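You operate a simulated robot arm through the tools that you are given. There is no shell and no other tool. Be economical: measure what you need, move in short steps, check, and stop when the job is done.

You run a simulated two-armed robot. Do the job below in one go: nothing can be reset, and whatever is moved stays where it is left.

JOB
Take the blue cloth from the right half of the bench and lay it out flat on the left half of the bench.

It is judged by the outcome, as a careful person would: the job done as asked, and still so three seconds after it is handed in. It fails if anything else is knocked over, pushed out of place, dropped, spilled or broken. Flat cloth is picked up by pressing the open fingertips on it (5 to 10 N) and closing them slowly along it; thin cloth reads only 2 to 8 mm in the jaws.

ROBOT AND FRAMES
Two 6-joint arms with two-finger grippers on one trunk, on a base that drives. Base frame: it is fixed to the floor where the robot stands at the start and does not move with it; the origin is under the middle of the robot, x ahead of it, y to its left, z up; the surface under the hand at the start is at about z = 850. Lengths are in mm, angles in degrees, forces in N, time in s.
The left shoulder is at the start at [30, 178, 988], the right one opposite. With the tool pointing down near the work surface each hand reaches from about 380 to 840 mm from the robot's upright axis, wherever it stands, measured 20 degrees to its own side. Places, roughly: left half of the bench [700, -1000, 800]. Payload 2.54 kg a hand.
Tool frame (each hand has its own): the origin (TCP) lies between the finger pads and is the grasp point; the fingertips stand 30 mm ahead of it; z points along the fingers, y is the line along which they close. The gripper opens to 116 mm. The gripper's body begins 95 mm behind the TCP.
Orientation is that of the tool frame in the base frame, as a unit quaternion [x, y, z, w]. With the fingers straight down and closing along the base's y, the tool's x points along the base's -x, its y along +y and its z along -z.

CONTROLS
- The arms move only by the tool play_rows. It takes "left_deltas", "right_deltas" or both (then of equal length, played together; a hand with none holds still); each is one flat list of numbers, 7 for each row, row after row: the opening in per cent of the stroke, from 0 (shut) to 100 (fully open), then the shift along the tool's x, y, z in mm, then the turn, a rotation vector about the tool's x, y, z in degrees. In form: [grip, x, y, z, ax, ay, az, grip, x, y, z, ax, ay, az, ...]. A call has 1 to 10 rows; each row shifts and turns the commanded pose from where the row before left it, along the tool's axes as they then stand. A row lasts 0.2 s, in which the tool goes at most 50 mm and 8.6 degrees; a call with a longer step from one row to the next is refused whole, and so is a gripper value outside its range. Where a pose cannot be reached the arm comes as near as it can. A force on the tool above 40 N (or 10 N above the force at the start of the call, whichever is more), or a blocked arm, ends the call early, and 0.2 s more pass. The fingers move at their own pace (about 153 mm/s each) and stop on an object; they squeeze with about 37 N. The grip force told is the motor's: it shows also when the fingers shut on nothing. Time passes only in rows, and 0.2 s behind the last, so rows that do not move let the fingers close. It gives the time, the measured TCP pose, the force on the tool (base axes), the opening and the grip force at its end, in the units of the frame above (readings bear some noise), with the torque about the TCP (base axes, N m) and any sound that the robot's microphone picked up.
- Cameras (640 x 400 px; columns grow to the right, rows downward): "scene" is now at [22.9, -31.6, 1704.4]; the picture's right is [-0.54, -0.84, 0.00], its down [-0.73, 0.47, -0.49] and it looks along [0.41, -0.27, -0.87] (base axes); focal length 247 px, centre (320, 200). "left" rides on the left gripper at [69, 15, -122] in its tool frame; the picture's right is [-0.21, 0.98, 0.00], its down [-0.83, -0.18, -0.53] and it looks along [-0.52, -0.11, 0.85] (tool axes); focal length 251 px, centre (320, 200). "right" rides on the right gripper at [69, -15, -122] in its tool frame; the picture's right is [0.21, 0.98, 0.00], its down [-0.83, 0.18, -0.53] and it looks along [-0.52, 0.11, 0.85] (tool axes); focal length 251 px, centre (320, 200). There is no depth. A picture from a camera that has moved, and an enlarged one, comes with that camera's place and axes in the base frame and with its lens. The place of the scene camera against the robot may be out by one fixed shift of up to 12 mm in any direction.
- get_image(camera): a new picture of that camera. It takes no simulated time.
- move_column(by): slides the trunk up (or, below 0, down) by that many mm; the arms and the scene camera ride with it, the base frame stays. It gives what a move gives, with no picture.
- roll_base(legs): drives the robot by 1 to 6 legs, each [ahead, left, turn to the left] in mm, mm and degrees, along the robot's own axes; the way and the turn of a leg run together, so that a leg with both is an arc; at most 1500 mm and 180 degrees a leg. The arms and the cameras ride along, it lands a little off, and it stops where it bumps. It gives what a move gives.
- pan_tilt(pan, tilt): turns the head with the scene camera to pan (to the left, within 143 degrees either way) and tilt (down, from -29 to 69), counted from straight ahead of the robot. It gives what a move gives.
- inspect(camera, box): a new picture of the part [left, top, right, bottom] of that camera's present view, enlarged. It takes no simulated time.
- finish_job(): hands the job in; it is judged then, once.

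Go step by step. Nothing tells you exact positions but the pictures and the camera data: compare them with the known pose of the tool, close in by small moves and look again before you grip or let go. The budget is 120 turns and 108 pictures, counting those below and the enlarged ones. Unless the task says otherwise, let go and move clear before handing in, and close with one line.

The tools are called after "Request:" as name(argument=value, ...) on one line, values as JSON. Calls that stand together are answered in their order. play_rows: Moves the arms, as the interface text tells. Its arguments: {"type":"object","properties":{"left_deltas":{"type":"array","items":{"type":"number"}},"right_deltas":{"type":"array","items":{"type":"number"}}},"required":[]} The other tools are called the same way: move_column (by) slides the trunk up or down; roll_base (legs) drives the base; pan_tilt (pan, tilt) turns the head that bears the scene camera; get_image (camera) takes a picture; inspect (camera, box) takes an enlarged picture of a part of a camera's view; finish_job () hands the job in.

At the start:

```text
time: 0.0
left_tcp_pos: [597.5, 78.6, 988.9]
left_ee_rot: [0.0, 1.0, 0.001, -0.001]
left_ft_force: [0.4, -0.5, -0.3]
left_ft_torque: [0.03, -0.01, -0.01]
left_opening: 116.2
left_gripper_force: 0.0
right_tcp_pos: [400.4, -267.8, 1074.1]
right_ee_rot: [0.0, 1.0, 0.0, 0.0]
right_ft_force: [0.3, 0.4, 1.0]
right_ft_torque: [-0.01, 0.02, 0.03]
right_opening: 116.0
right_gripper_force: 0.0
trunk travel left (down, up): [-200.0, 340.0]
robot x, y, heading: [-1.1, -1.4, 0.2]
head pan, tilt: [-32.9, 60.7]
```

scene: 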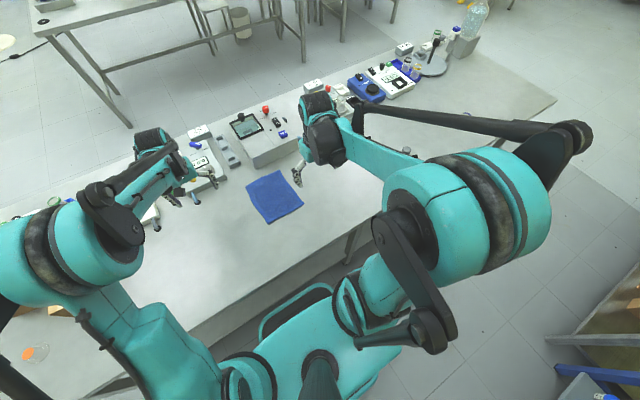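
right: 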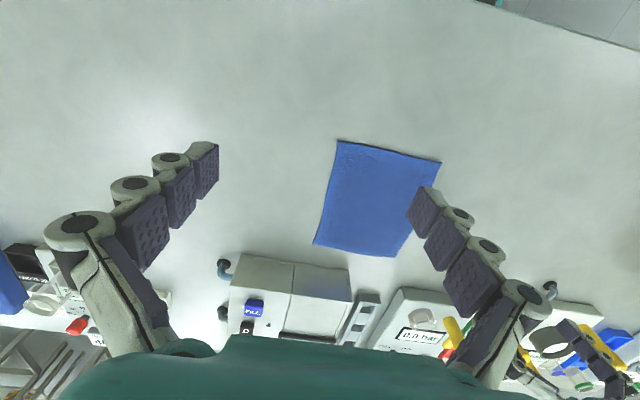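
left: 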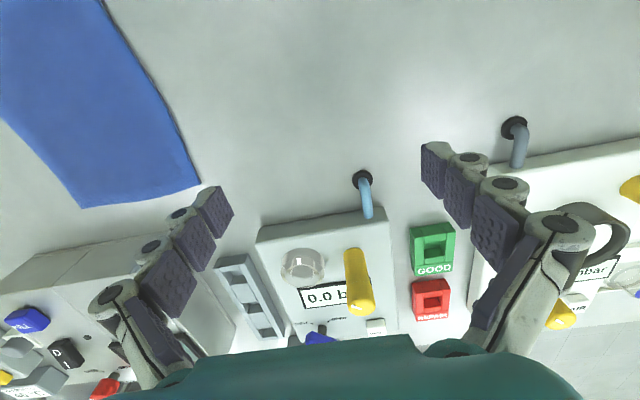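

I see the blue cloth at about (540, -155, 850), in front of the devices. The stated "left half" at y = -1000 lies to my right, so I'll look around the bench before moving anything.

Request:
pan_tilt(pan=-60, tilt=35)

Request:
get_image(camera="scene")

Request:
pan_tilt(pan=30, tilt=35)

Request:
get_image(camera="scene")

```text
time: 0.9
left_tcp_pos: [597.9, 77.9, 987.8]
left_ee_rot: [-0.001, 1.0, 0.0, -0.001]
left_ft_force: [0.7, -0.5, -0.4]
left_ft_torque: [0.0, 0.02, 0.02]
left_opening: 115.7
left_gripper_force: 0.1
right_tcp_pos: [400.1, -267.5, 1074.9]
right_ee_rot: [0.0, 1.0, 0.0, -0.001]
right_ft_force: [0.0, -0.9, -0.4]
right_ft_torque: [-0.01, 0.03, -0.01]
right_opening: 115.7
right_gripper_force: 0.1
trunk travel left (down, up): [-200.0, 340.0]
robot x, y, heading: [-4.3, -0.8, -0.2]
head pan, tilt: [-60.0, 35.0]
```

```text
104 pictures are left
camera scene: at [11.7, -72.0, 1739.4], right [-0.87, -0.5, 0.0], down [-0.29, 0.5, -0.82], along [0.41, -0.71, -0.57], focal length 247 px, centre (320, 200)
```

scene: 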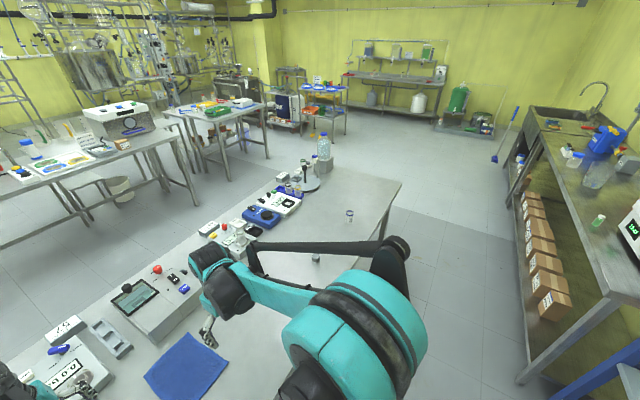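

```text
time: 2.6
left_tcp_pos: [598.2, 78.7, 988.3]
left_ee_rot: [0.0, 1.0, 0.001, 0.001]
left_ft_force: [-1.5, -0.2, -0.2]
left_ft_torque: [-0.01, 0.02, 0.02]
left_opening: 116.1
left_gripper_force: 0.0
right_tcp_pos: [399.4, -268.9, 1075.2]
right_ee_rot: [0.001, 1.0, 0.0, -0.001]
right_ft_force: [0.2, 0.2, 0.8]
right_ft_torque: [-0.03, -0.03, -0.02]
right_opening: 116.0
right_gripper_force: 0.1
trunk travel left (down, up): [-200.0, 340.0]
robot x, y, heading: [0.7, -0.5, 0.1]
head pan, tilt: [30.0, 35.0]
```

```text
103 pictures are left
camera scene: at [43.9, 48.2, 1739.5], right [0.5, -0.87, 0.0], down [-0.5, -0.29, -0.82], along [0.71, 0.41, -0.57], focal length 247 px, centre (320, 200)
```

scene: 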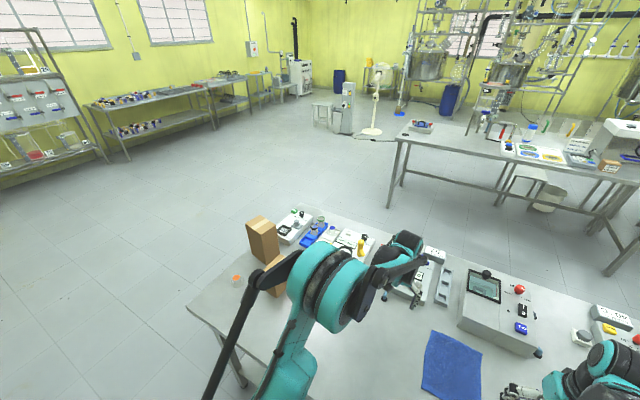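

The devices face +x, so the bench's own left is toward -y, and its middle is near y ≈ -450. The cloth's corners are at about x 440–638 and y -232 to -76. Next I raise and retract the left hand and check the floor to my right before sidestepping.

Request:
play_rows(left_deltas=[100, 0, 0, -30, 0, 0, 0, 100, 20, 0, -30, 0, 0, 0, 100, 40, 0, -20, 0, 0, 0, 100, 40, 0, 0, 0, 0, 0, 100, 30, 0, 0, 0, 0, 0])

Request:
pan_tilt(pan=-100, tilt=50)

Request:
get_image(camera="scene")

```text
time: 3.8
left_tcp_pos: [466.4, 78.8, 1069.3]
left_ee_rot: [-0.001, 1.0, 0.0, 0.0]
left_ft_force: [-0.2, 0.6, -0.2]
left_ft_torque: [0.0, -0.02, 0.01]
left_opening: 115.9
left_gripper_force: 0.0
right_tcp_pos: [398.3, -267.6, 1074.8]
right_ee_rot: [-0.001, 1.0, 0.0, 0.0]
right_ft_force: [-0.8, 0.5, 0.5]
right_ft_torque: [0.01, -0.03, -0.03]
right_opening: 115.9
right_gripper_force: 0.1
trunk travel left (down, up): [-200.0, 340.0]
robot x, y, heading: [-0.9, -1.2, -0.1]
head pan, tilt: [30.0, 35.0]
```

```text
time: 5.9
left_tcp_pos: [469.2, 80.1, 1068.3]
left_ee_rot: [0.0, 1.0, -0.001, 0.0]
left_ft_force: [-0.6, 0.2, 0.0]
left_ft_torque: [-0.01, 0.03, -0.03]
left_opening: 116.0
left_gripper_force: 0.1
right_tcp_pos: [400.3, -268.0, 1074.4]
right_ee_rot: [0.0, 1.0, 0.0, 0.0]
right_ft_force: [-0.7, 0.0, 0.4]
right_ft_torque: [0.01, 0.01, -0.02]
right_opening: 116.0
right_gripper_force: 0.1
trunk travel left (down, up): [-200.0, 340.0]
robot x, y, heading: [-0.2, 1.6, -0.4]
head pan, tilt: [-100.0, 50.0]
```

```text
102 pictures are left
camera scene: at [-45.8, -71.6, 1717.8], right [-0.98, 0.17, 0.0], down [0.13, 0.75, -0.64], along [-0.11, -0.63, -0.77], focal length 247 px, centre (320, 200)
```

scene: 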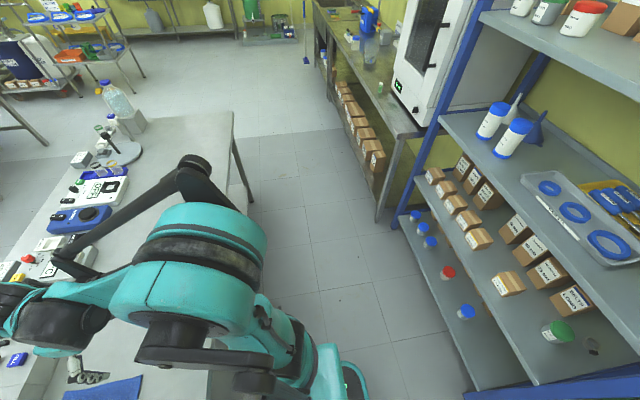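

The aisle to the right is clear. I'll sidestep 155 mm so the cloth is centred, and turn both hands a quarter turn with their cameras outward.

Request:
roll_base(legs=[[0, -154, 0]])

Request:
play_rows(left_deltas=[60, 0, 0, 0, 0, 0, 8.5, 60, 0, 0, 0, 0, 0, 8.5, 60, 0, 0, 0, 0, 0, 8.5, 60, 0, 0, 0, 0, 0, 8.5, 60, 0, 0, 0, 0, 0, 8.5, 60, 0, 0, 0, 0, 0, 8.5, 60, 0, 0, 0, 0, 0, 8.5, 60, 0, 0, 0, 0, 0, 8.5, 60, 0, 0, 0, 0, 0, 8.5, 60, 0, 0, 0, 0, 0, 8.5], right_deltas=[60, 0, 0, 0, 0, 0, -8.5, 60, 0, 0, 0, 0, 0, -8.5, 60, 0, 0, 0, 0, 0, -8.5, 60, 0, 0, 0, 0, 0, -8.5, 60, 0, 0, 0, 0, 0, -8.5, 60, 0, 0, 0, 0, 0, -8.5, 60, 0, 0, 0, 0, 0, -8.5, 60, 0, 0, 0, 0, 0, -8.5, 60, 0, 0, 0, 0, 0, -8.5, 60, 0, 0, 0, 0, 0, -8.5])

Request:
play_rows(left_deltas=[60, 0, 0, 0, 0, 0, 5, 60, 0, 0, 0, 0, 0, 0], right_deltas=[60, 0, 0, 0, 0, 0, -5, 60, 0, 0, 0, 0, 0, 0])

Request:
pan_tilt(pan=0, tilt=60)

Request:
get_image(camera="scene")

Request:
get_image(camera="left")

Request:
get_image(camera="right")

```text
time: 7.3
left_tcp_pos: [467.5, -77.3, 1068.7]
left_ee_rot: [0.0, 1.0, 0.001, -0.001]
left_ft_force: [0.1, -0.4, -0.2]
left_ft_torque: [0.05, -0.02, 0.01]
left_opening: 115.9
left_gripper_force: 0.1
right_tcp_pos: [400.0, -424.0, 1074.6]
right_ee_rot: [-0.001, 1.0, 0.001, 0.0]
right_ft_force: [0.2, -1.0, -0.2]
right_ft_torque: [0.03, -0.01, -0.01]
right_opening: 116.1
right_gripper_force: 0.0
trunk travel left (down, up): [-200.0, 340.0]
robot x, y, heading: [-0.3, -160.2, -0.0]
head pan, tilt: [-100.0, 50.0]
```

```text
time: 9.5
left_tcp_pos: [467.7, -75.5, 1068.6]
left_ee_rot: [0.677, 0.736, 0.0, 0.0]
left_ft_force: [0.4, -0.5, 1.6]
left_ft_torque: [-0.03, -0.02, 0.0]
left_opening: 69.3
left_gripper_force: 0.0
right_tcp_pos: [400.1, -424.9, 1073.4]
right_ee_rot: [-0.677, 0.736, 0.0, -0.001]
right_ft_force: [0.4, -0.8, -0.4]
right_ft_torque: [-0.05, -0.01, 0.05]
right_opening: 69.8
right_gripper_force: 0.0
trunk travel left (down, up): [-200.0, 340.0]
robot x, y, heading: [0.7, -155.3, -0.0]
head pan, tilt: [-100.0, 50.0]
```

```text
time: 10.1
left_tcp_pos: [468.2, -76.5, 1067.7]
left_ee_rot: [0.708, 0.706, -0.001, -0.001]
left_ft_force: [-0.1, 0.0, 0.3]
left_ft_torque: [0.0, 0.0, -0.02]
left_opening: 69.7
left_gripper_force: 0.1
right_tcp_pos: [400.9, -423.4, 1075.3]
right_ee_rot: [-0.707, 0.707, -0.001, -0.001]
right_ft_force: [-1.0, 0.6, 0.5]
right_ft_torque: [-0.01, -0.01, 0.0]
right_opening: 69.7
right_gripper_force: 0.0
trunk travel left (down, up): [-200.0, 340.0]
robot x, y, heading: [1.9, -154.9, 0.0]
head pan, tilt: [-100.0, 50.0]
```

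```text
time: 11.8
left_tcp_pos: [468.9, -75.3, 1066.7]
left_ee_rot: [0.707, 0.707, 0.0, 0.0]
left_ft_force: [0.6, -0.4, 0.2]
left_ft_torque: [0.04, -0.02, -0.02]
left_opening: 69.6
left_gripper_force: 0.0
right_tcp_pos: [399.5, -423.8, 1075.6]
right_ee_rot: [0.707, -0.707, -0.001, 0.0]
right_ft_force: [0.0, -0.2, 1.1]
right_ft_torque: [-0.01, 0.03, -0.01]
right_opening: 69.7
right_gripper_force: 0.0
trunk travel left (down, up): [-200.0, 340.0]
robot x, y, heading: [-0.6, -153.5, 0.0]
head pan, tilt: [0.0, 60.0]
```

```text
101 pictures are left
camera scene: at [34.1, -150.6, 1705.2], right [0.0, -1.0, 0.0], down [-0.87, 0.0, -0.5], along [0.5, 0.0, -0.87], focal length 247 px, centre (320, 200)
```

scene: 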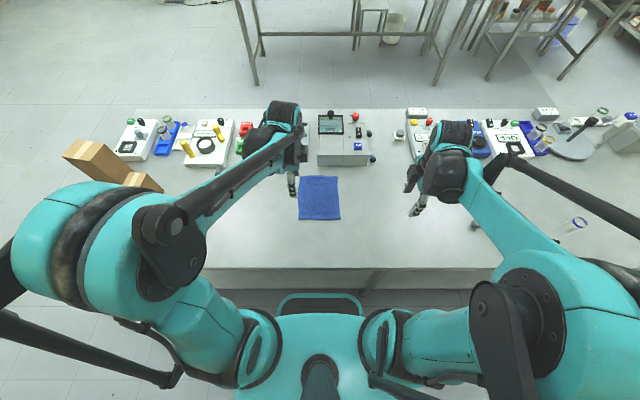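

```text
100 pictures are left
camera left: at [483.0, -6.6, 1190.3], right [0.98, -0.22, 0.0], down [-0.18, -0.83, 0.53], along [-0.12, -0.52, -0.85], focal length 251 px, centre (320, 200)
```

left: 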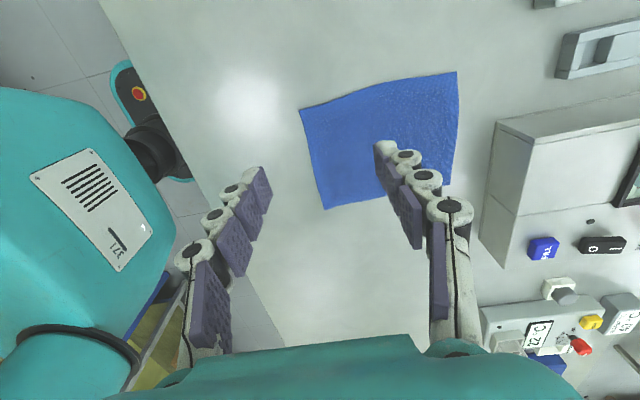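

```text
99 pictures are left
camera right: at [414.6, -492.5, 1196.3], right [-0.98, -0.21, 0.0], down [-0.18, 0.83, 0.53], along [-0.11, 0.52, -0.85], focal length 251 px, centre (320, 200)
```

right: 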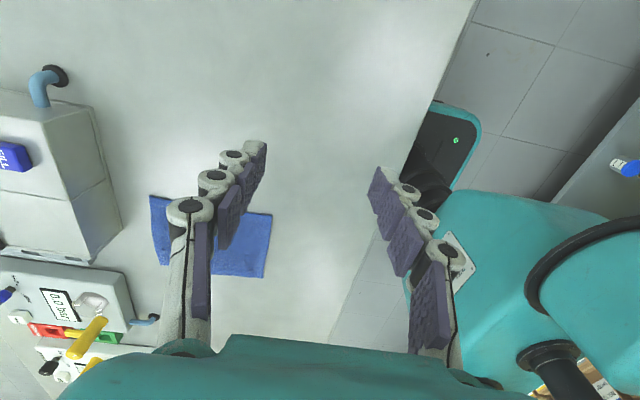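

Both hands are turned, and both cameras agree on the cloth: near corners at (440, -72) and (440, -233). I'm bringing the hands over the near corners, the right one staying a bit wide first, to check the clearance between wrists.

Request:
play_rows(left_deltas=[36, -6, 1, 25, 0, 0, 0, 36, -6, 1, 25, 0, 0, 0, 36, 0, 0, 25, 0, 0, 0, 36, 0, 0, 25, 0, 0, 0, 36, 0, 0, 20, 0, 0, 0, 36, 0, 0, 15, 0, 0, 0], right_deltas=[36, -28, -12, 25, 0, 0, 0, 36, -28, -12, 25, 0, 0, 0, 36, -28, -12, 25, 0, 0, 0, 36, -28, -12, 25, 0, 0, 0, 36, -28, -12, 25, 0, 0, 0, 36, -24, -10, 20, 0, 0, 0])

Request:
inspect(camera="scene", box=[200, 60, 440, 260])

Request:
get_image(camera="left")

Request:
get_image(camera="right")

```text
time: 13.2
left_tcp_pos: [469.9, -86.5, 932.3]
left_ee_rot: [0.708, 0.707, 0.0, 0.0]
left_ft_force: [0.3, 0.7, 0.0]
left_ft_torque: [-0.01, -0.01, -0.03]
left_opening: 41.8
left_gripper_force: 0.1
right_tcp_pos: [471.1, -259.2, 928.9]
right_ee_rot: [-0.706, 0.708, 0.001, 0.0]
right_ft_force: [-0.2, -0.1, -0.8]
right_ft_torque: [-0.03, 0.02, 0.04]
right_opening: 41.7
right_gripper_force: 0.0
trunk travel left (down, up): [-200.0, 340.0]
robot x, y, heading: [-1.4, -150.7, 0.0]
head pan, tilt: [0.0, 60.0]
```

```text
2.00 times, centred on (320, 160) of scene
camera zoom: at [35.6, -149.9, 1705.2], right [0.0, -1.0, 0.0], down [-0.87, 0.0, -0.5], along [0.5, 0.0, -0.87], focal length 495 px, centre (320, 280)
```

zoom: 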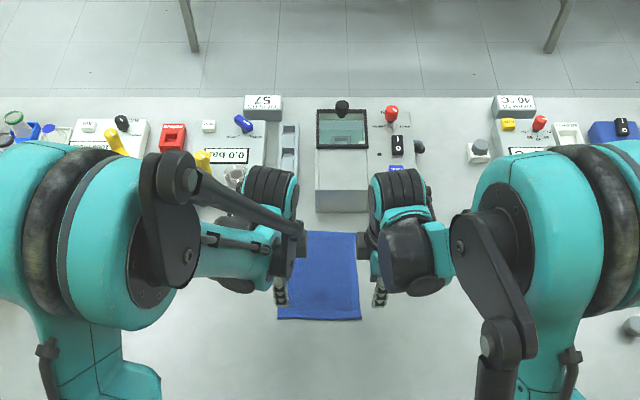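

```text
97 pictures are left
camera left: at [486.4, -18.4, 1054.6], right [0.98, -0.22, 0.0], down [-0.18, -0.83, 0.53], along [-0.12, -0.52, -0.85], focal length 251 px, centre (320, 200)
```

left: 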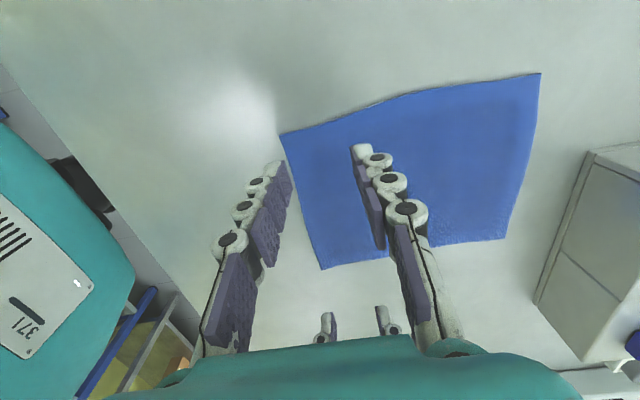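

```text
96 pictures are left
camera right: at [485.2, -328.1, 1050.7], right [-0.98, -0.21, 0.0], down [-0.18, 0.83, 0.53], along [-0.11, 0.52, -0.85], focal length 251 px, centre (320, 200)
```

right: 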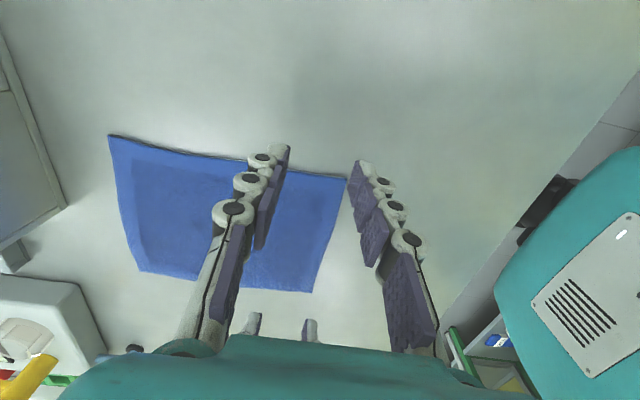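

The wrists clear each other with room to spare. I'm moving the right hand to its corner and lowering both until the tips are just above the cloth.

Request:
play_rows(left_deltas=[36, 0, 4, 0, 0, 0, 0, 36, 0, 0, 0, 0, 0, 0, 36, 0, 0, 15, 0, 0, 0, 36, 0, 0, 15, 0, 0, 0, 36, 0, 0, 10, 0, 0, 0], right_deltas=[36, -20, -3, 0, 0, 0, 0, 36, -19, 0, 0, 0, 0, 0, 36, 0, 0, 15, 0, 0, 0, 36, 0, 0, 15, 0, 0, 0, 36, 0, 0, 7, 0, 0, 0])

Request:
get_image(camera="left")

Request:
get_image(camera="right")

```text
time: 14.4
left_tcp_pos: [475.0, -89.0, 892.8]
left_ee_rot: [0.707, 0.707, 0.0, 0.0]
left_ft_force: [-0.5, -0.2, 0.4]
left_ft_torque: [-0.02, 0.0, -0.01]
left_opening: 41.6
left_gripper_force: 0.2
right_tcp_pos: [472.6, -221.6, 891.5]
right_ee_rot: [-0.707, 0.707, 0.0, 0.0]
right_ft_force: [-0.7, 0.6, -0.1]
right_ft_torque: [-0.02, 0.02, 0.0]
right_opening: 41.6
right_gripper_force: 0.1
trunk travel left (down, up): [-200.0, 340.0]
robot x, y, heading: [3.1, -153.0, -0.0]
head pan, tilt: [0.0, 60.0]
```

```text
95 pictures are left
camera left: at [490.1, -18.6, 1014.7], right [0.98, -0.22, 0.0], down [-0.18, -0.83, 0.53], along [-0.12, -0.52, -0.85], focal length 251 px, centre (320, 200)
```

left: 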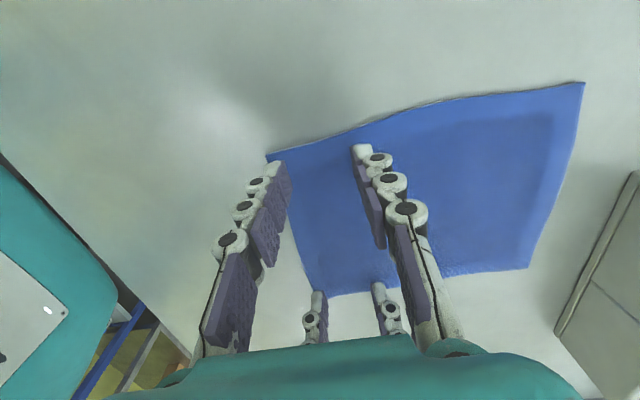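

```text
94 pictures are left
camera right: at [488.1, -289.8, 1013.6], right [-0.98, -0.21, 0.0], down [-0.18, 0.83, 0.53], along [-0.11, 0.52, -0.85], focal length 251 px, centre (320, 200)
```

right: 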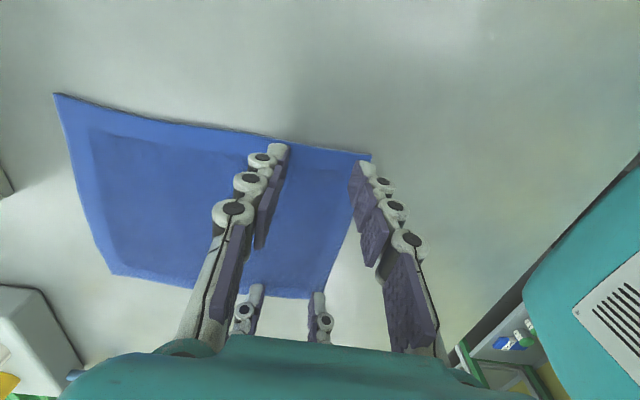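

The fingers stand over the cloth just inside its near edge. Lowering slowly to contact.

Request:
play_rows(left_deltas=[36, 0, 0, 3, 0, 0, 0, 36, 0, 0, 3, 0, 0, 0, 36, 0, 0, 2, 0, 0, 0, 36, 0, 0, 1, 0, 0, 0], right_deltas=[36, 0, 0, 3, 0, 0, 0, 36, 0, 0, 3, 0, 0, 0, 36, 0, 0, 2, 0, 0, 0, 36, 0, 0, 1, 0, 0, 0])

```text
time: 15.4
left_tcp_pos: [473.5, -88.7, 883.3]
left_ee_rot: [0.707, 0.707, 0.0, 0.0]
left_ft_force: [-0.5, -1.5, 0.6]
left_ft_torque: [-0.01, -0.02, 0.02]
left_opening: 41.9
left_gripper_force: 0.1
right_tcp_pos: [472.0, -219.6, 883.1]
right_ee_rot: [-0.707, 0.707, 0.0, 0.0]
right_ft_force: [1.2, 0.0, 3.3]
right_ft_torque: [0.0, -0.02, 0.04]
right_opening: 41.7
right_gripper_force: 0.1
trunk travel left (down, up): [-200.0, 340.0]
robot x, y, heading: [-1.4, -157.6, -0.1]
head pan, tilt: [0.0, 60.0]
```

Request:
play_rows(left_deltas=[36, 0, 0, 1, 0, 0, 0, 36, 0, 0, 0, 0, 0, 0], right_deltas=[36, 0, 0, 0.5, 0, 0, 0, 36, 0, 0, 0, 0, 0, 0])

```text
time: 16.0
left_tcp_pos: [473.4, -87.4, 883.8]
left_ee_rot: [0.707, 0.707, 0.0, 0.0]
left_ft_force: [1.4, 0.8, 3.3]
left_ft_torque: [0.02, -0.07, -0.01]
left_opening: 41.9
left_gripper_force: 0.1
right_tcp_pos: [472.8, -221.1, 881.7]
right_ee_rot: [-0.707, 0.707, 0.0, -0.001]
right_ft_force: [1.4, -0.2, 4.9]
right_ft_torque: [0.0, -0.01, 0.0]
right_opening: 42.2
right_gripper_force: 0.5
trunk travel left (down, up): [-200.0, 340.0]
robot x, y, heading: [-3.0, -156.0, -0.2]
head pan, tilt: [0.0, 60.0]
```

Light contact is there on both hands. I'll add a little more pressure and then close slowly.

Request:
play_rows(left_deltas=[36, 0, 0, 1.3, 0, 0, 0, 36, 0, 0, 0, 0, 0, 0], right_deltas=[36, 0, 0, 0.8, 0, 0, 0, 36, 0, 0, 0, 0, 0, 0])

```text
time: 16.6
left_tcp_pos: [473.7, -88.0, 882.3]
left_ee_rot: [0.707, 0.707, -0.001, 0.0]
left_ft_force: [-0.2, 0.0, 7.1]
left_ft_torque: [0.0, -0.02, 0.02]
left_opening: 42.6
left_gripper_force: 0.7
right_tcp_pos: [470.8, -219.5, 883.0]
right_ee_rot: [0.707, -0.707, 0.001, 0.001]
right_ft_force: [-0.8, -1.0, 6.7]
right_ft_torque: [0.04, -0.03, 0.02]
right_opening: 42.7
right_gripper_force: 0.1
trunk travel left (down, up): [-200.0, 340.0]
robot x, y, heading: [-0.2, -158.2, 0.0]
head pan, tilt: [0.0, 60.0]
```

Request:
play_rows(left_deltas=[32, 0, 0, 0, 0, 0, 0, 28, 0, 0, 0, 0, 0, 0, 24, 0, 0, 0, 0, 0, 0, 20, 0, 0, 0, 0, 0, 0, 16, 0, 0, 0, 0, 0, 0, 12, 0, 0, 0, 0, 0, 0, 8, 0, 0, 0, 0, 0, 0, 4, 0, 0, 0, 0, 0, 0, 0, 0, 0, 0, 0, 0, 0, 0, 0, 0, 0, 0, 0, 0], right_deltas=[32, 0, 0, 0, 0, 0, 0, 28, 0, 0, 0, 0, 0, 0, 24, 0, 0, 0, 0, 0, 0, 20, 0, 0, 0, 0, 0, 0, 16, 0, 0, 0, 0, 0, 0, 12, 0, 0, 0, 0, 0, 0, 8, 0, 0, 0, 0, 0, 0, 4, 0, 0, 0, 0, 0, 0, 0, 0, 0, 0, 0, 0, 0, 0, 0, 0, 0, 0, 0, 0])

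Request:
get_image(camera="left")

Request:
get_image(camera="right")

```text
time: 18.8
left_tcp_pos: [473.4, -88.2, 884.0]
left_ee_rot: [0.707, 0.707, 0.0, 0.0]
left_ft_force: [0.6, -0.4, 3.9]
left_ft_torque: [-0.01, -0.02, 0.03]
left_opening: 6.3
left_gripper_force: 35.0
right_tcp_pos: [473.7, -220.2, 883.0]
right_ee_rot: [0.707, -0.707, 0.001, 0.0]
right_ft_force: [-0.1, 0.0, 2.2]
right_ft_torque: [0.01, -0.01, 0.01]
right_opening: 5.4
right_gripper_force: 33.8
trunk travel left (down, up): [-200.0, 340.0]
robot x, y, heading: [-1.1, -155.9, 0.2]
head pan, tilt: [0.0, 60.0]
```

```text
93 pictures are left
camera left: at [489.2, -18.6, 1003.9], right [0.98, -0.22, 0.0], down [-0.18, -0.83, 0.53], along [-0.11, -0.52, -0.85], focal length 251 px, centre (320, 200)
```

left: 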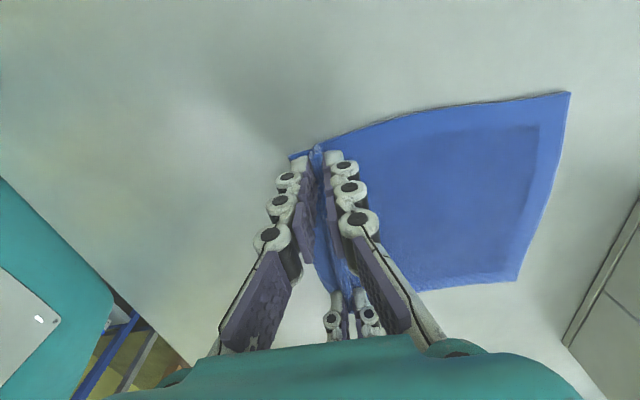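

```text
92 pictures are left
camera right: at [487.3, -289.5, 1003.9], right [-0.98, -0.21, 0.0], down [-0.18, 0.83, 0.53], along [-0.11, 0.52, -0.85], focal length 251 px, centre (320, 200)
```

right: 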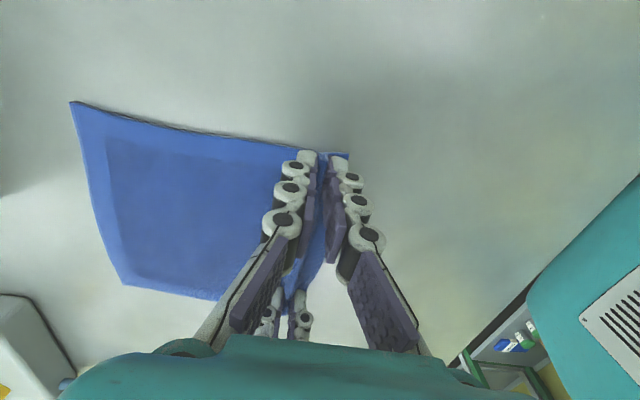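

Both hands hold the near corners, reading 5–6 mm in the jaws. Lifting straight up together.

Request:
play_rows(left_deltas=[0, 0, 0, -15, 0, 0, 0, 0, 0, 0, -25, 0, 0, 0, 0, 0, 0, -30, 0, 0, 0, 0, 0, 0, -30, 0, 0, 0, 0, 0, 0, -30, 0, 0, 0, 0, 0, 0, -30, 0, 0, 0, 0, 0, 0, -30, 0, 0, 0, 0, 0, 0, -30, 0, 0, 0, 0, 0, 0, -30, 0, 0, 0, 0, 0, 0, 0, 0, 0, 0], right_deltas=[0, 0, 0, -15, 0, 0, 0, 0, 0, 0, -25, 0, 0, 0, 0, 0, 0, -30, 0, 0, 0, 0, 0, 0, -30, 0, 0, 0, 0, 0, 0, -30, 0, 0, 0, 0, 0, 0, -30, 0, 0, 0, 0, 0, 0, -30, 0, 0, 0, 0, 0, 0, -30, 0, 0, 0, 0, 0, 0, -30, 0, 0, 0, 0, 0, 0, 0, 0, 0, 0])

Request:
get_image(camera="scene")

Request:
get_image(camera="right")

```text
time: 21.0
left_tcp_pos: [475.2, -87.4, 1131.6]
left_ee_rot: [0.707, 0.707, -0.001, -0.001]
left_ft_force: [0.0, -1.0, -0.6]
left_ft_torque: [-0.01, 0.05, 0.01]
left_opening: 6.0
left_gripper_force: 34.5
right_tcp_pos: [472.2, -221.0, 1132.5]
right_ee_rot: [-0.707, 0.707, 0.0, 0.0]
right_ft_force: [-0.1, 0.8, -0.2]
right_ft_torque: [0.02, 0.02, 0.04]
right_opening: 5.5
right_gripper_force: 33.4
trunk travel left (down, up): [-200.0, 340.0]
robot x, y, heading: [-0.5, -154.2, -0.0]
head pan, tilt: [0.0, 60.0]
```

```text
91 pictures are left
camera scene: at [34.9, -150.5, 1705.1], right [0.0, -1.0, 0.0], down [-0.87, 0.0, -0.5], along [0.5, 0.0, -0.87], focal length 247 px, centre (320, 200)
```

scene: 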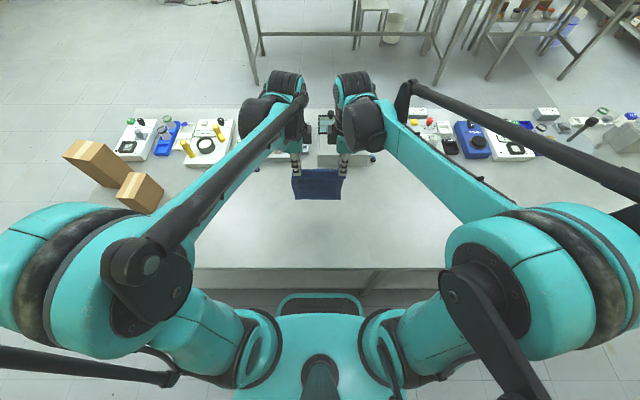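

```text
90 pictures are left
camera right: at [488.0, -289.7, 1253.7], right [-0.98, -0.21, 0.0], down [-0.18, 0.83, 0.53], along [-0.11, 0.52, -0.85], focal length 251 px, centre (320, 200)
```

right: 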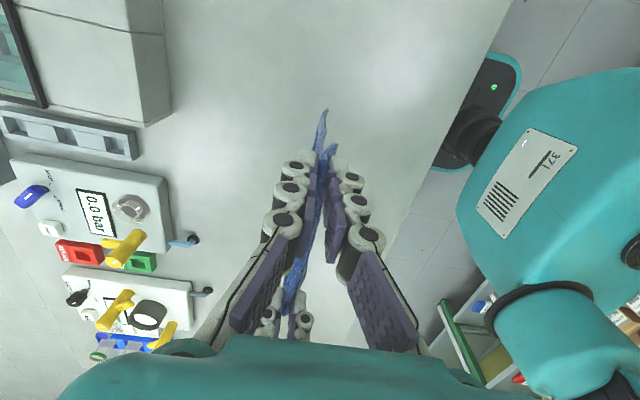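

The cloth hangs cleanly from both corners. Now I look right for a free landing place and the heights of things on the way.

Request:
pan_tilt(pan=-62, tilt=42)

Request:
get_image(camera="scene")

Request:
inspect(camera="scene", box=[160, 80, 480, 280])

```text
time: 22.3
left_tcp_pos: [473.6, -88.1, 1132.3]
left_ee_rot: [0.707, 0.707, 0.0, 0.0]
left_ft_force: [0.0, 0.2, 0.3]
left_ft_torque: [0.0, 0.04, 0.0]
left_opening: 5.9
left_gripper_force: 34.3
right_tcp_pos: [472.5, -220.4, 1132.3]
right_ee_rot: [-0.707, 0.707, 0.0, 0.001]
right_ft_force: [0.3, 0.8, -0.9]
right_ft_torque: [0.01, -0.01, 0.04]
right_opening: 5.5
right_gripper_force: 33.9
trunk travel left (down, up): [-200.0, 340.0]
robot x, y, heading: [-2.6, -153.7, 0.2]
head pan, tilt: [-62.0, 42.0]
```

```text
89 pictures are left
camera scene: at [6.8, -224.3, 1729.0], right [-0.88, -0.47, 0.0], down [-0.31, 0.59, -0.74], along [0.35, -0.66, -0.67], focal length 247 px, centre (320, 200)
```

scene: 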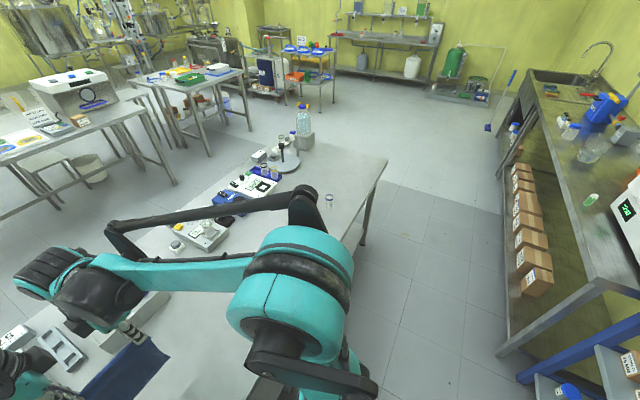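

```text
2.00 times, centred on (320, 180) of scene
camera zoom: at [6.8, -224.3, 1729.0], right [-0.88, -0.47, 0.0], down [-0.31, 0.59, -0.74], along [0.35, -0.66, -0.67], focal length 495 px, centre (320, 240)
```

zoom: 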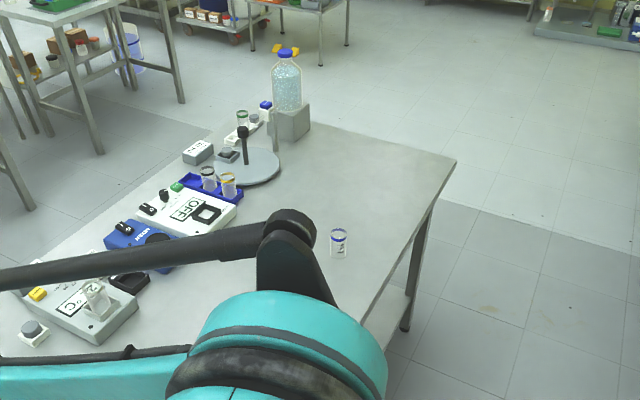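

The free patch lies between two small vials, near (430, -740) and (400, -1060). I'll land the cloth at about y = -900, x 420–610, well short of the devices. First I raise the trunk for clearance and drive half way.

Request:
move_column(by=80)

Request:
roll_base(legs=[[0, -370, 0]])

Request:
pan_tilt(pan=-30, tilt=60)

Request:
get_image(camera="scene")

Request:
get_image(camera="right")

```text
time: 23.5
left_tcp_pos: [473.5, -88.1, 1212.6]
left_ee_rot: [0.707, 0.707, 0.0, 0.001]
left_ft_force: [0.5, 0.1, 0.6]
left_ft_torque: [0.0, 0.0, 0.04]
left_opening: 6.0
left_gripper_force: 34.1
right_tcp_pos: [471.9, -221.4, 1212.4]
right_ee_rot: [0.707, -0.707, -0.001, 0.0]
right_ft_force: [0.2, 0.1, 0.8]
right_ft_torque: [0.01, -0.02, 0.03]
right_opening: 5.1
right_gripper_force: 33.9
trunk travel left (down, up): [-280.0, 260.0]
robot x, y, heading: [-0.4, -150.1, 0.1]
head pan, tilt: [-62.0, 42.0]
```

```text
time: 25.9
left_tcp_pos: [474.1, -458.5, 1212.4]
left_ee_rot: [0.707, 0.707, 0.0, 0.0]
left_ft_force: [-0.7, 0.6, -0.8]
left_ft_torque: [0.01, 0.03, 0.02]
left_opening: 6.1
left_gripper_force: 34.2
right_tcp_pos: [471.7, -590.8, 1212.5]
right_ee_rot: [-0.707, 0.707, 0.0, -0.001]
right_ft_force: [0.2, -0.2, 0.9]
right_ft_torque: [0.04, 0.0, 0.01]
right_opening: 5.5
right_gripper_force: 33.5
trunk travel left (down, up): [-280.0, 260.0]
robot x, y, heading: [0.5, -521.8, -0.1]
head pan, tilt: [-62.0, 42.0]
```

```text
time: 26.8
left_tcp_pos: [474.0, -456.4, 1212.0]
left_ee_rot: [0.707, 0.707, -0.001, 0.0]
left_ft_force: [0.0, -1.0, -0.5]
left_ft_torque: [0.06, 0.0, 0.02]
left_opening: 6.2
left_gripper_force: 34.7
right_tcp_pos: [472.1, -590.5, 1212.0]
right_ee_rot: [-0.707, 0.707, 0.001, 0.0]
right_ft_force: [0.3, 0.9, -0.5]
right_ft_torque: [0.0, 0.02, 0.02]
right_opening: 5.7
right_gripper_force: 33.7
trunk travel left (down, up): [-280.0, 260.0]
robot x, y, heading: [-1.2, -524.1, 0.0]
head pan, tilt: [-30.0, 60.0]
```

```text
87 pictures are left
camera scene: at [25.1, -553.7, 1785.2], right [-0.5, -0.87, 0.0], down [-0.75, 0.43, -0.5], along [0.43, -0.25, -0.87], focal length 247 px, centre (320, 200)
```

scene: 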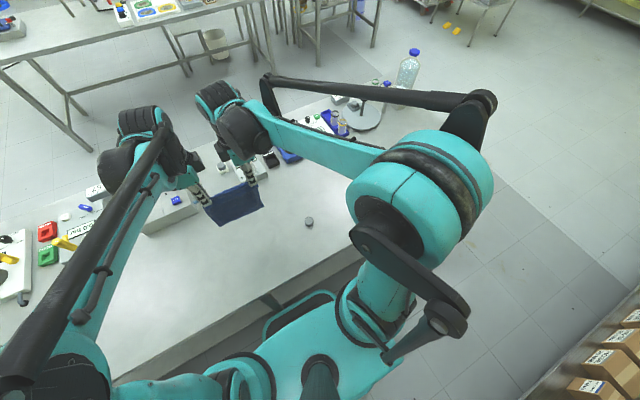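

```text
86 pictures are left
camera right: at [487.4, -659.1, 1333.6], right [-0.98, -0.21, 0.0], down [-0.18, 0.83, 0.53], along [-0.11, 0.52, -0.85], focal length 251 px, centre (320, 200)
```

right: 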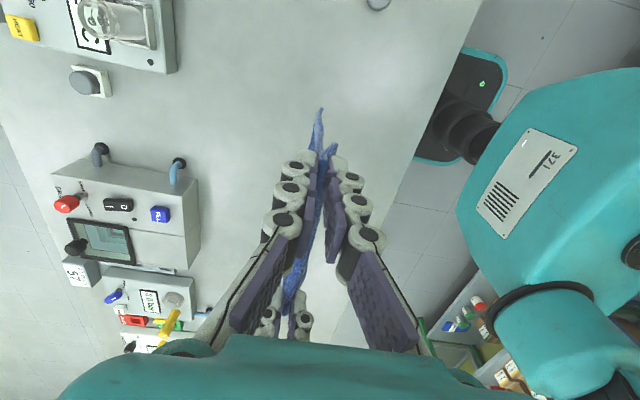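

The nearer object is a small weight at about (421, -731), and the path is clear. Driving the other half to centre on y ≈ -900.

Request:
roll_base(legs=[[0, -372, 0]])

Request:
pan_tilt(pan=0, tilt=60)

Request:
get_image(camera="scene")

Request:
get_image(camera="right")

Request:
get_image(camera="left")

```text
time: 29.2
left_tcp_pos: [473.0, -830.2, 1213.2]
left_ee_rot: [0.706, 0.708, 0.0, 0.0]
left_ft_force: [-0.2, -0.1, -0.9]
left_ft_torque: [0.02, -0.01, 0.04]
left_opening: 6.0
left_gripper_force: 34.4
right_tcp_pos: [472.7, -963.2, 1211.4]
right_ee_rot: [0.707, -0.707, 0.0, -0.001]
right_ft_force: [0.1, -0.2, -0.1]
right_ft_torque: [0.05, 0.0, 0.0]
right_opening: 5.5
right_gripper_force: 34.0
trunk travel left (down, up): [-280.0, 260.0]
robot x, y, heading: [-3.9, -894.0, 0.2]
head pan, tilt: [-30.0, 60.0]
```

```text
time: 30.2
left_tcp_pos: [474.3, -829.9, 1211.4]
left_ee_rot: [0.706, 0.708, 0.0, 0.0]
left_ft_force: [-0.8, -0.7, -0.4]
left_ft_torque: [-0.02, 0.01, 0.01]
left_opening: 5.9
left_gripper_force: 34.5
right_tcp_pos: [472.8, -962.8, 1211.3]
right_ee_rot: [0.708, -0.706, 0.0, -0.001]
right_ft_force: [0.6, 0.2, -0.6]
right_ft_torque: [0.01, -0.01, -0.01]
right_opening: 5.6
right_gripper_force: 33.4
trunk travel left (down, up): [-280.0, 260.0]
robot x, y, heading: [-3.1, -894.7, 0.0]
head pan, tilt: [0.0, 60.0]
```

```text
85 pictures are left
camera scene: at [34.2, -893.3, 1785.2], right [0.0, -1.0, 0.0], down [-0.87, 0.0, -0.5], along [0.5, 0.0, -0.87], focal length 247 px, centre (320, 200)
```

scene: 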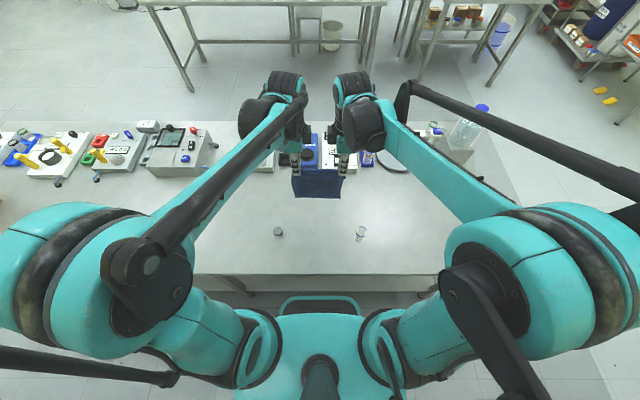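

```text
84 pictures are left
camera right: at [487.8, -1031.5, 1333.6], right [-0.98, -0.22, 0.0], down [-0.18, 0.83, 0.53], along [-0.12, 0.52, -0.85], focal length 251 px, centre (320, 200)
```

right: 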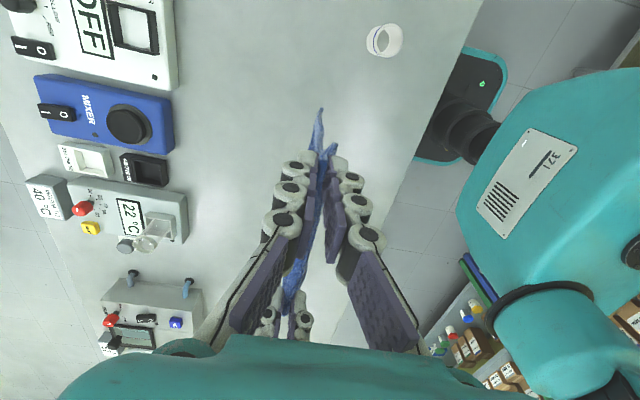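

```text
83 pictures are left
camera left: at [488.8, -760.2, 1334.1], right [0.98, -0.21, 0.0], down [-0.18, -0.83, 0.53], along [-0.11, -0.52, -0.85], focal length 251 px, centre (320, 200)
```

left: 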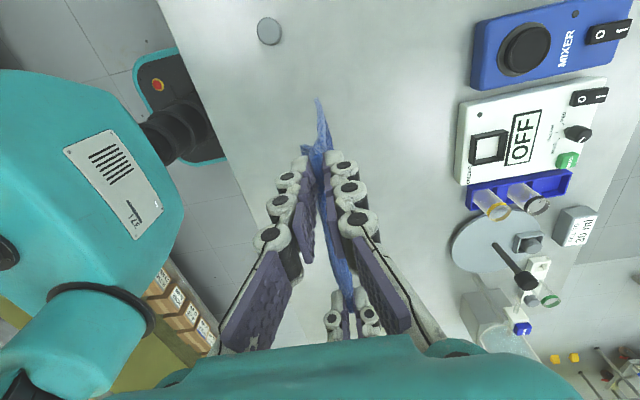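

The target patch is free: the weight is at (426, -723), the vial at (387, -1048) and the device fronts at x ≈ 730. I lower the trunk back and bring the hands forward to x ≈ 615, so I can lay the cloth from its far edge back toward me.

Request:
move_column(by=-80)

Request:
play_rows(left_deltas=[0, 0, 15, 0, 0, 0, 0, 0, 0, 20, 0, 0, 0, 0, 0, 0, 20, 0, 0, 0, 0, 0, 0, 20, 0, 0, 0, 0, 0, 0, 20, 0, 0, 0, 0, 0, 0, 20, 0, 0, 0, 0, 0, 0, 15, 0, 0, 0, 0, 0, 0, 10, 0, 0, 0, 0, 0, 0, 0, 0, 0, 0, 0, 0, 0, 0, 0, 0, 0, 0], right_deltas=[0, 0, -15, 0, 0, 0, 0, 0, 0, -20, 0, 0, 0, 0, 0, 0, -20, 0, 0, 0, 0, 0, 0, -20, 0, 0, 0, 0, 0, 0, -20, 0, 0, 0, 0, 0, 0, -20, 0, 0, 0, 0, 0, 0, -15, 0, 0, 0, 0, 0, 0, -10, 0, 0, 0, 0, 0, 0, 0, 0, 0, 0, 0, 0, 0, 0, 0, 0, 0, 0])

Request:
inspect(camera="scene", box=[220, 60, 420, 260])

```text
time: 31.3
left_tcp_pos: [473.9, -830.0, 1132.5]
left_ee_rot: [0.706, 0.708, 0.0, 0.0]
left_ft_force: [0.0, -1.1, 0.3]
left_ft_torque: [-0.01, 0.01, -0.01]
left_opening: 5.6
left_gripper_force: 34.4
right_tcp_pos: [473.7, -962.1, 1131.9]
right_ee_rot: [0.708, -0.706, 0.001, 0.0]
right_ft_force: [0.4, 0.4, -0.4]
right_ft_torque: [-0.04, 0.0, 0.03]
right_opening: 5.1
right_gripper_force: 33.8
trunk travel left (down, up): [-200.0, 340.0]
robot x, y, heading: [1.8, -895.9, -0.2]
head pan, tilt: [0.0, 60.0]
```

```text
time: 33.5
left_tcp_pos: [614.2, -830.3, 1132.0]
left_ee_rot: [0.706, 0.708, 0.0, 0.0]
left_ft_force: [0.3, -0.2, -0.7]
left_ft_torque: [-0.01, 0.01, 0.01]
left_opening: 5.9
left_gripper_force: 34.8
right_tcp_pos: [613.1, -962.4, 1131.2]
right_ee_rot: [0.707, -0.707, 0.0, 0.0]
right_ft_force: [-0.7, -0.1, 0.9]
right_ft_torque: [0.03, -0.02, 0.03]
right_opening: 5.6
right_gripper_force: 34.1
trunk travel left (down, up): [-200.0, 340.0]
robot x, y, heading: [0.1, -895.7, -0.0]
head pan, tilt: [0.0, 60.0]
```

```text
2.00 times, centred on (320, 160) of scene
camera zoom: at [34.8, -893.1, 1705.2], right [0.0, -1.0, 0.0], down [-0.87, 0.0, -0.5], along [0.5, 0.0, -0.87], focal length 495 px, centre (320, 280)
```

zoom: 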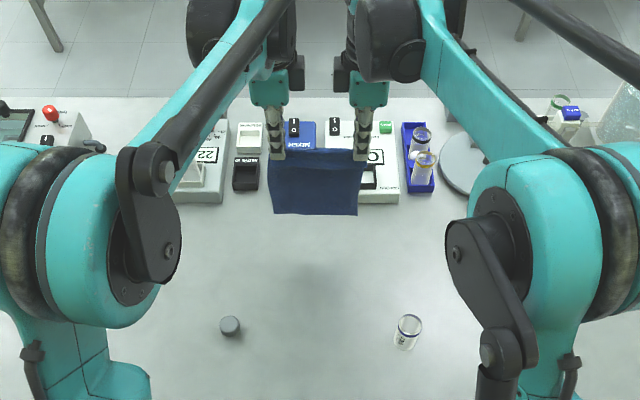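

The cloth's bottom edge is at z ≈ 951, 100 mm above the bench. I lower until it touches, then sweep the hands back in an arc to lay it down.

Request:
play_rows(left_deltas=[0, 0, 0, 24, 0, 0, 0, 0, 0, 0, 24, 0, 0, 0, 0, 0, 0, 24, 0, 0, 0, 0, 0, 0, 20, 0, 0, 0, 0, 0, -35, 14, 0, 0, 0, 0, 0, -26, 8, 0, 0, 0, 0, 0, -19, 10, 0, 0, 0, 0, 0, -18, 13, 0, 0, 0, 0, 0, -15, 15, 0, 0, 0, 0, 0, -12, 15, 0, 0, 0], right_deltas=[0, 0, 0, 24, 0, 0, 0, 0, 0, 0, 24, 0, 0, 0, 0, 0, 0, 24, 0, 0, 0, 0, 0, 0, 20, 0, 0, 0, 0, 0, 35, 14, 0, 0, 0, 0, 0, 26, 8, 0, 0, 0, 0, 0, 19, 10, 0, 0, 0, 0, 0, 18, 13, 0, 0, 0, 0, 0, 15, 15, 0, 0, 0, 0, 0, 12, 15, 0, 0, 0])

Request:
inspect(camera="scene", box=[220, 60, 420, 260])

Request:
get_image(camera="left")

```text
time: 35.7
left_tcp_pos: [489.0, -829.4, 963.7]
left_ee_rot: [0.707, 0.708, -0.001, 0.001]
left_ft_force: [0.3, -0.7, -0.3]
left_ft_torque: [0.01, 0.0, 0.01]
left_opening: 5.9
left_gripper_force: 34.4
right_tcp_pos: [487.0, -962.7, 966.0]
right_ee_rot: [0.708, -0.707, 0.001, 0.0]
right_ft_force: [-1.3, -0.1, -0.9]
right_ft_torque: [0.02, 0.0, -0.01]
right_opening: 5.4
right_gripper_force: 34.2
trunk travel left (down, up): [-200.0, 340.0]
robot x, y, heading: [-0.8, -897.7, 0.1]
head pan, tilt: [0.0, 60.0]
```

```text
2.00 times, centred on (320, 160) of scene
camera zoom: at [34.3, -893.2, 1705.2], right [0.0, -1.0, 0.0], down [-0.87, 0.0, -0.5], along [0.5, 0.0, -0.87], focal length 495 px, centre (320, 280)
```

zoom: 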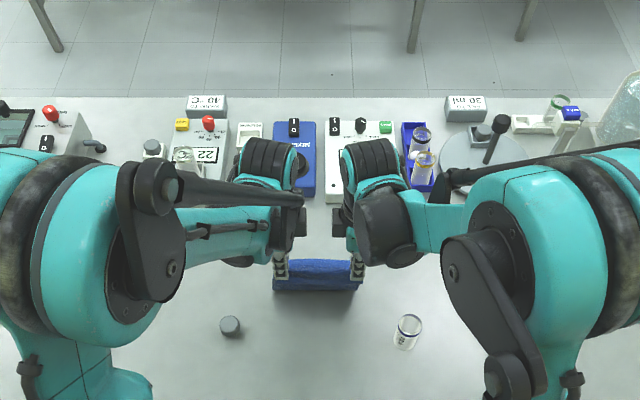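

```text
80 pictures are left
camera left: at [504.0, -760.2, 1086.8], right [0.98, -0.21, 0.0], down [-0.18, -0.83, 0.53], along [-0.11, -0.52, -0.85], focal length 251 px, centre (320, 200)
```

left: 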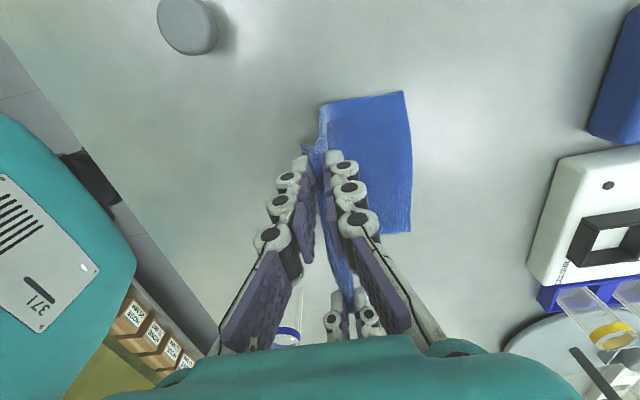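

The far edge is down at x ≈ 570 with some slack sagging below the hands. I draw the slack out toward me while lowering further.

Request:
play_rows(left_deltas=[0, 0, -12, 2, 0, 0, 0, 0, 0, -12, 2, 0, 0, 0, 0, 0, -12, 2, 0, 0, 0, 0, 0, -10, 2, 0, 0, 0, 0, 0, -6, 10, 0, 0, 0, 0, 0, -5, 10, 0, 0, 0, 0, 0, -4, 10, 0, 0, 0, 0, 0, -4, 10, 0, 0, 0], right_deltas=[0, 0, 12, 2, 0, 0, 0, 0, 0, 12, 2, 0, 0, 0, 0, 0, 12, 2, 0, 0, 0, 0, 0, 10, 2, 0, 0, 0, 0, 0, 6, 10, 0, 0, 0, 0, 0, 5, 10, 0, 0, 0, 0, 0, 4, 10, 0, 0, 0, 0, 0, 4, 10, 0, 0, 0])

Request:
get_image(camera="left")

Request:
get_image(camera="right")

Request:
inspect(camera="scene", box=[260, 140, 380, 260])

```text
time: 37.5
left_tcp_pos: [425.0, -828.8, 916.3]
left_ee_rot: [0.706, 0.708, 0.0, 0.0]
left_ft_force: [0.2, -1.2, -0.5]
left_ft_torque: [-0.01, 0.03, -0.01]
left_opening: 5.7
left_gripper_force: 34.7
right_tcp_pos: [423.0, -962.2, 916.6]
right_ee_rot: [0.708, -0.707, 0.0, -0.001]
right_ft_force: [-0.7, 1.0, -0.2]
right_ft_torque: [0.02, 0.0, -0.02]
right_opening: 5.3
right_gripper_force: 34.2
trunk travel left (down, up): [-200.0, 340.0]
robot x, y, heading: [-1.2, -899.0, 0.3]
head pan, tilt: [0.0, 60.0]
```

```text
79 pictures are left
camera left: at [439.3, -760.0, 1039.0], right [0.98, -0.21, 0.0], down [-0.18, -0.83, 0.53], along [-0.11, -0.52, -0.85], focal length 251 px, centre (320, 200)
```

left: 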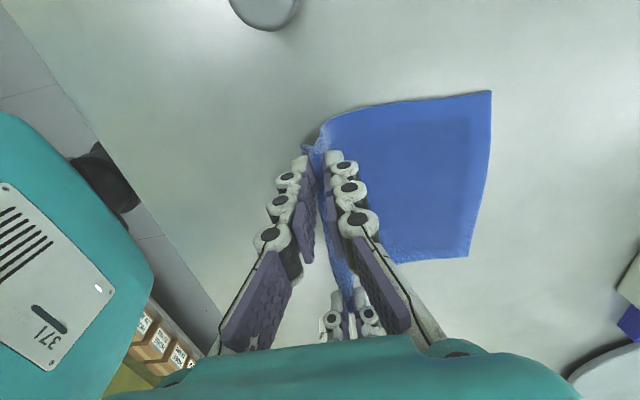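

```text
78 pictures are left
camera right: at [437.9, -1031.5, 1038.3], right [-0.98, -0.22, 0.0], down [-0.18, 0.83, 0.53], along [-0.12, 0.52, -0.85], focal length 251 px, centre (320, 200)
```

right: 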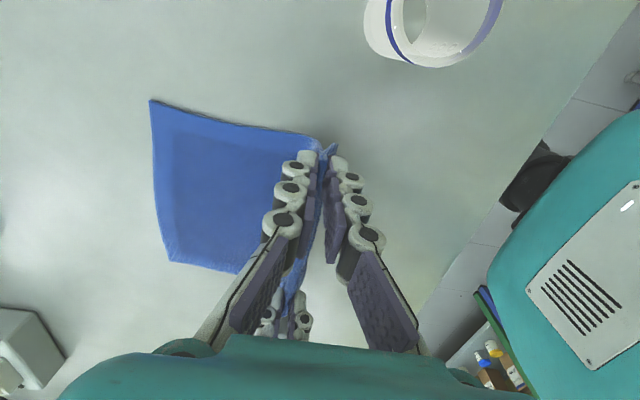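

```text
3.33 times, centred on (320, 200) of scene
camera zoom: at [34.5, -893.1, 1705.2], right [0.0, -1.0, 0.0], down [-0.87, 0.0, -0.5], along [0.5, 0.0, -0.87], focal length 824 px, centre (320, 200)
```

zoom: 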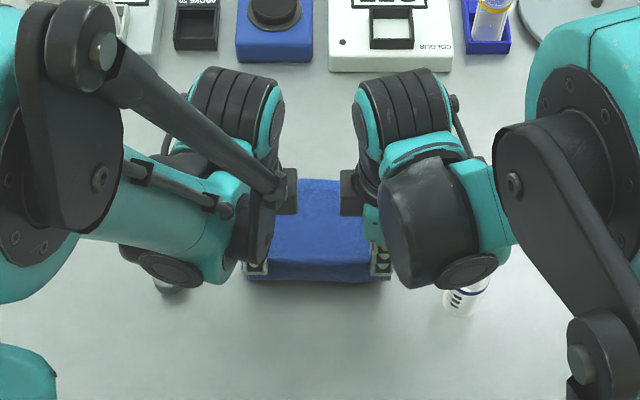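

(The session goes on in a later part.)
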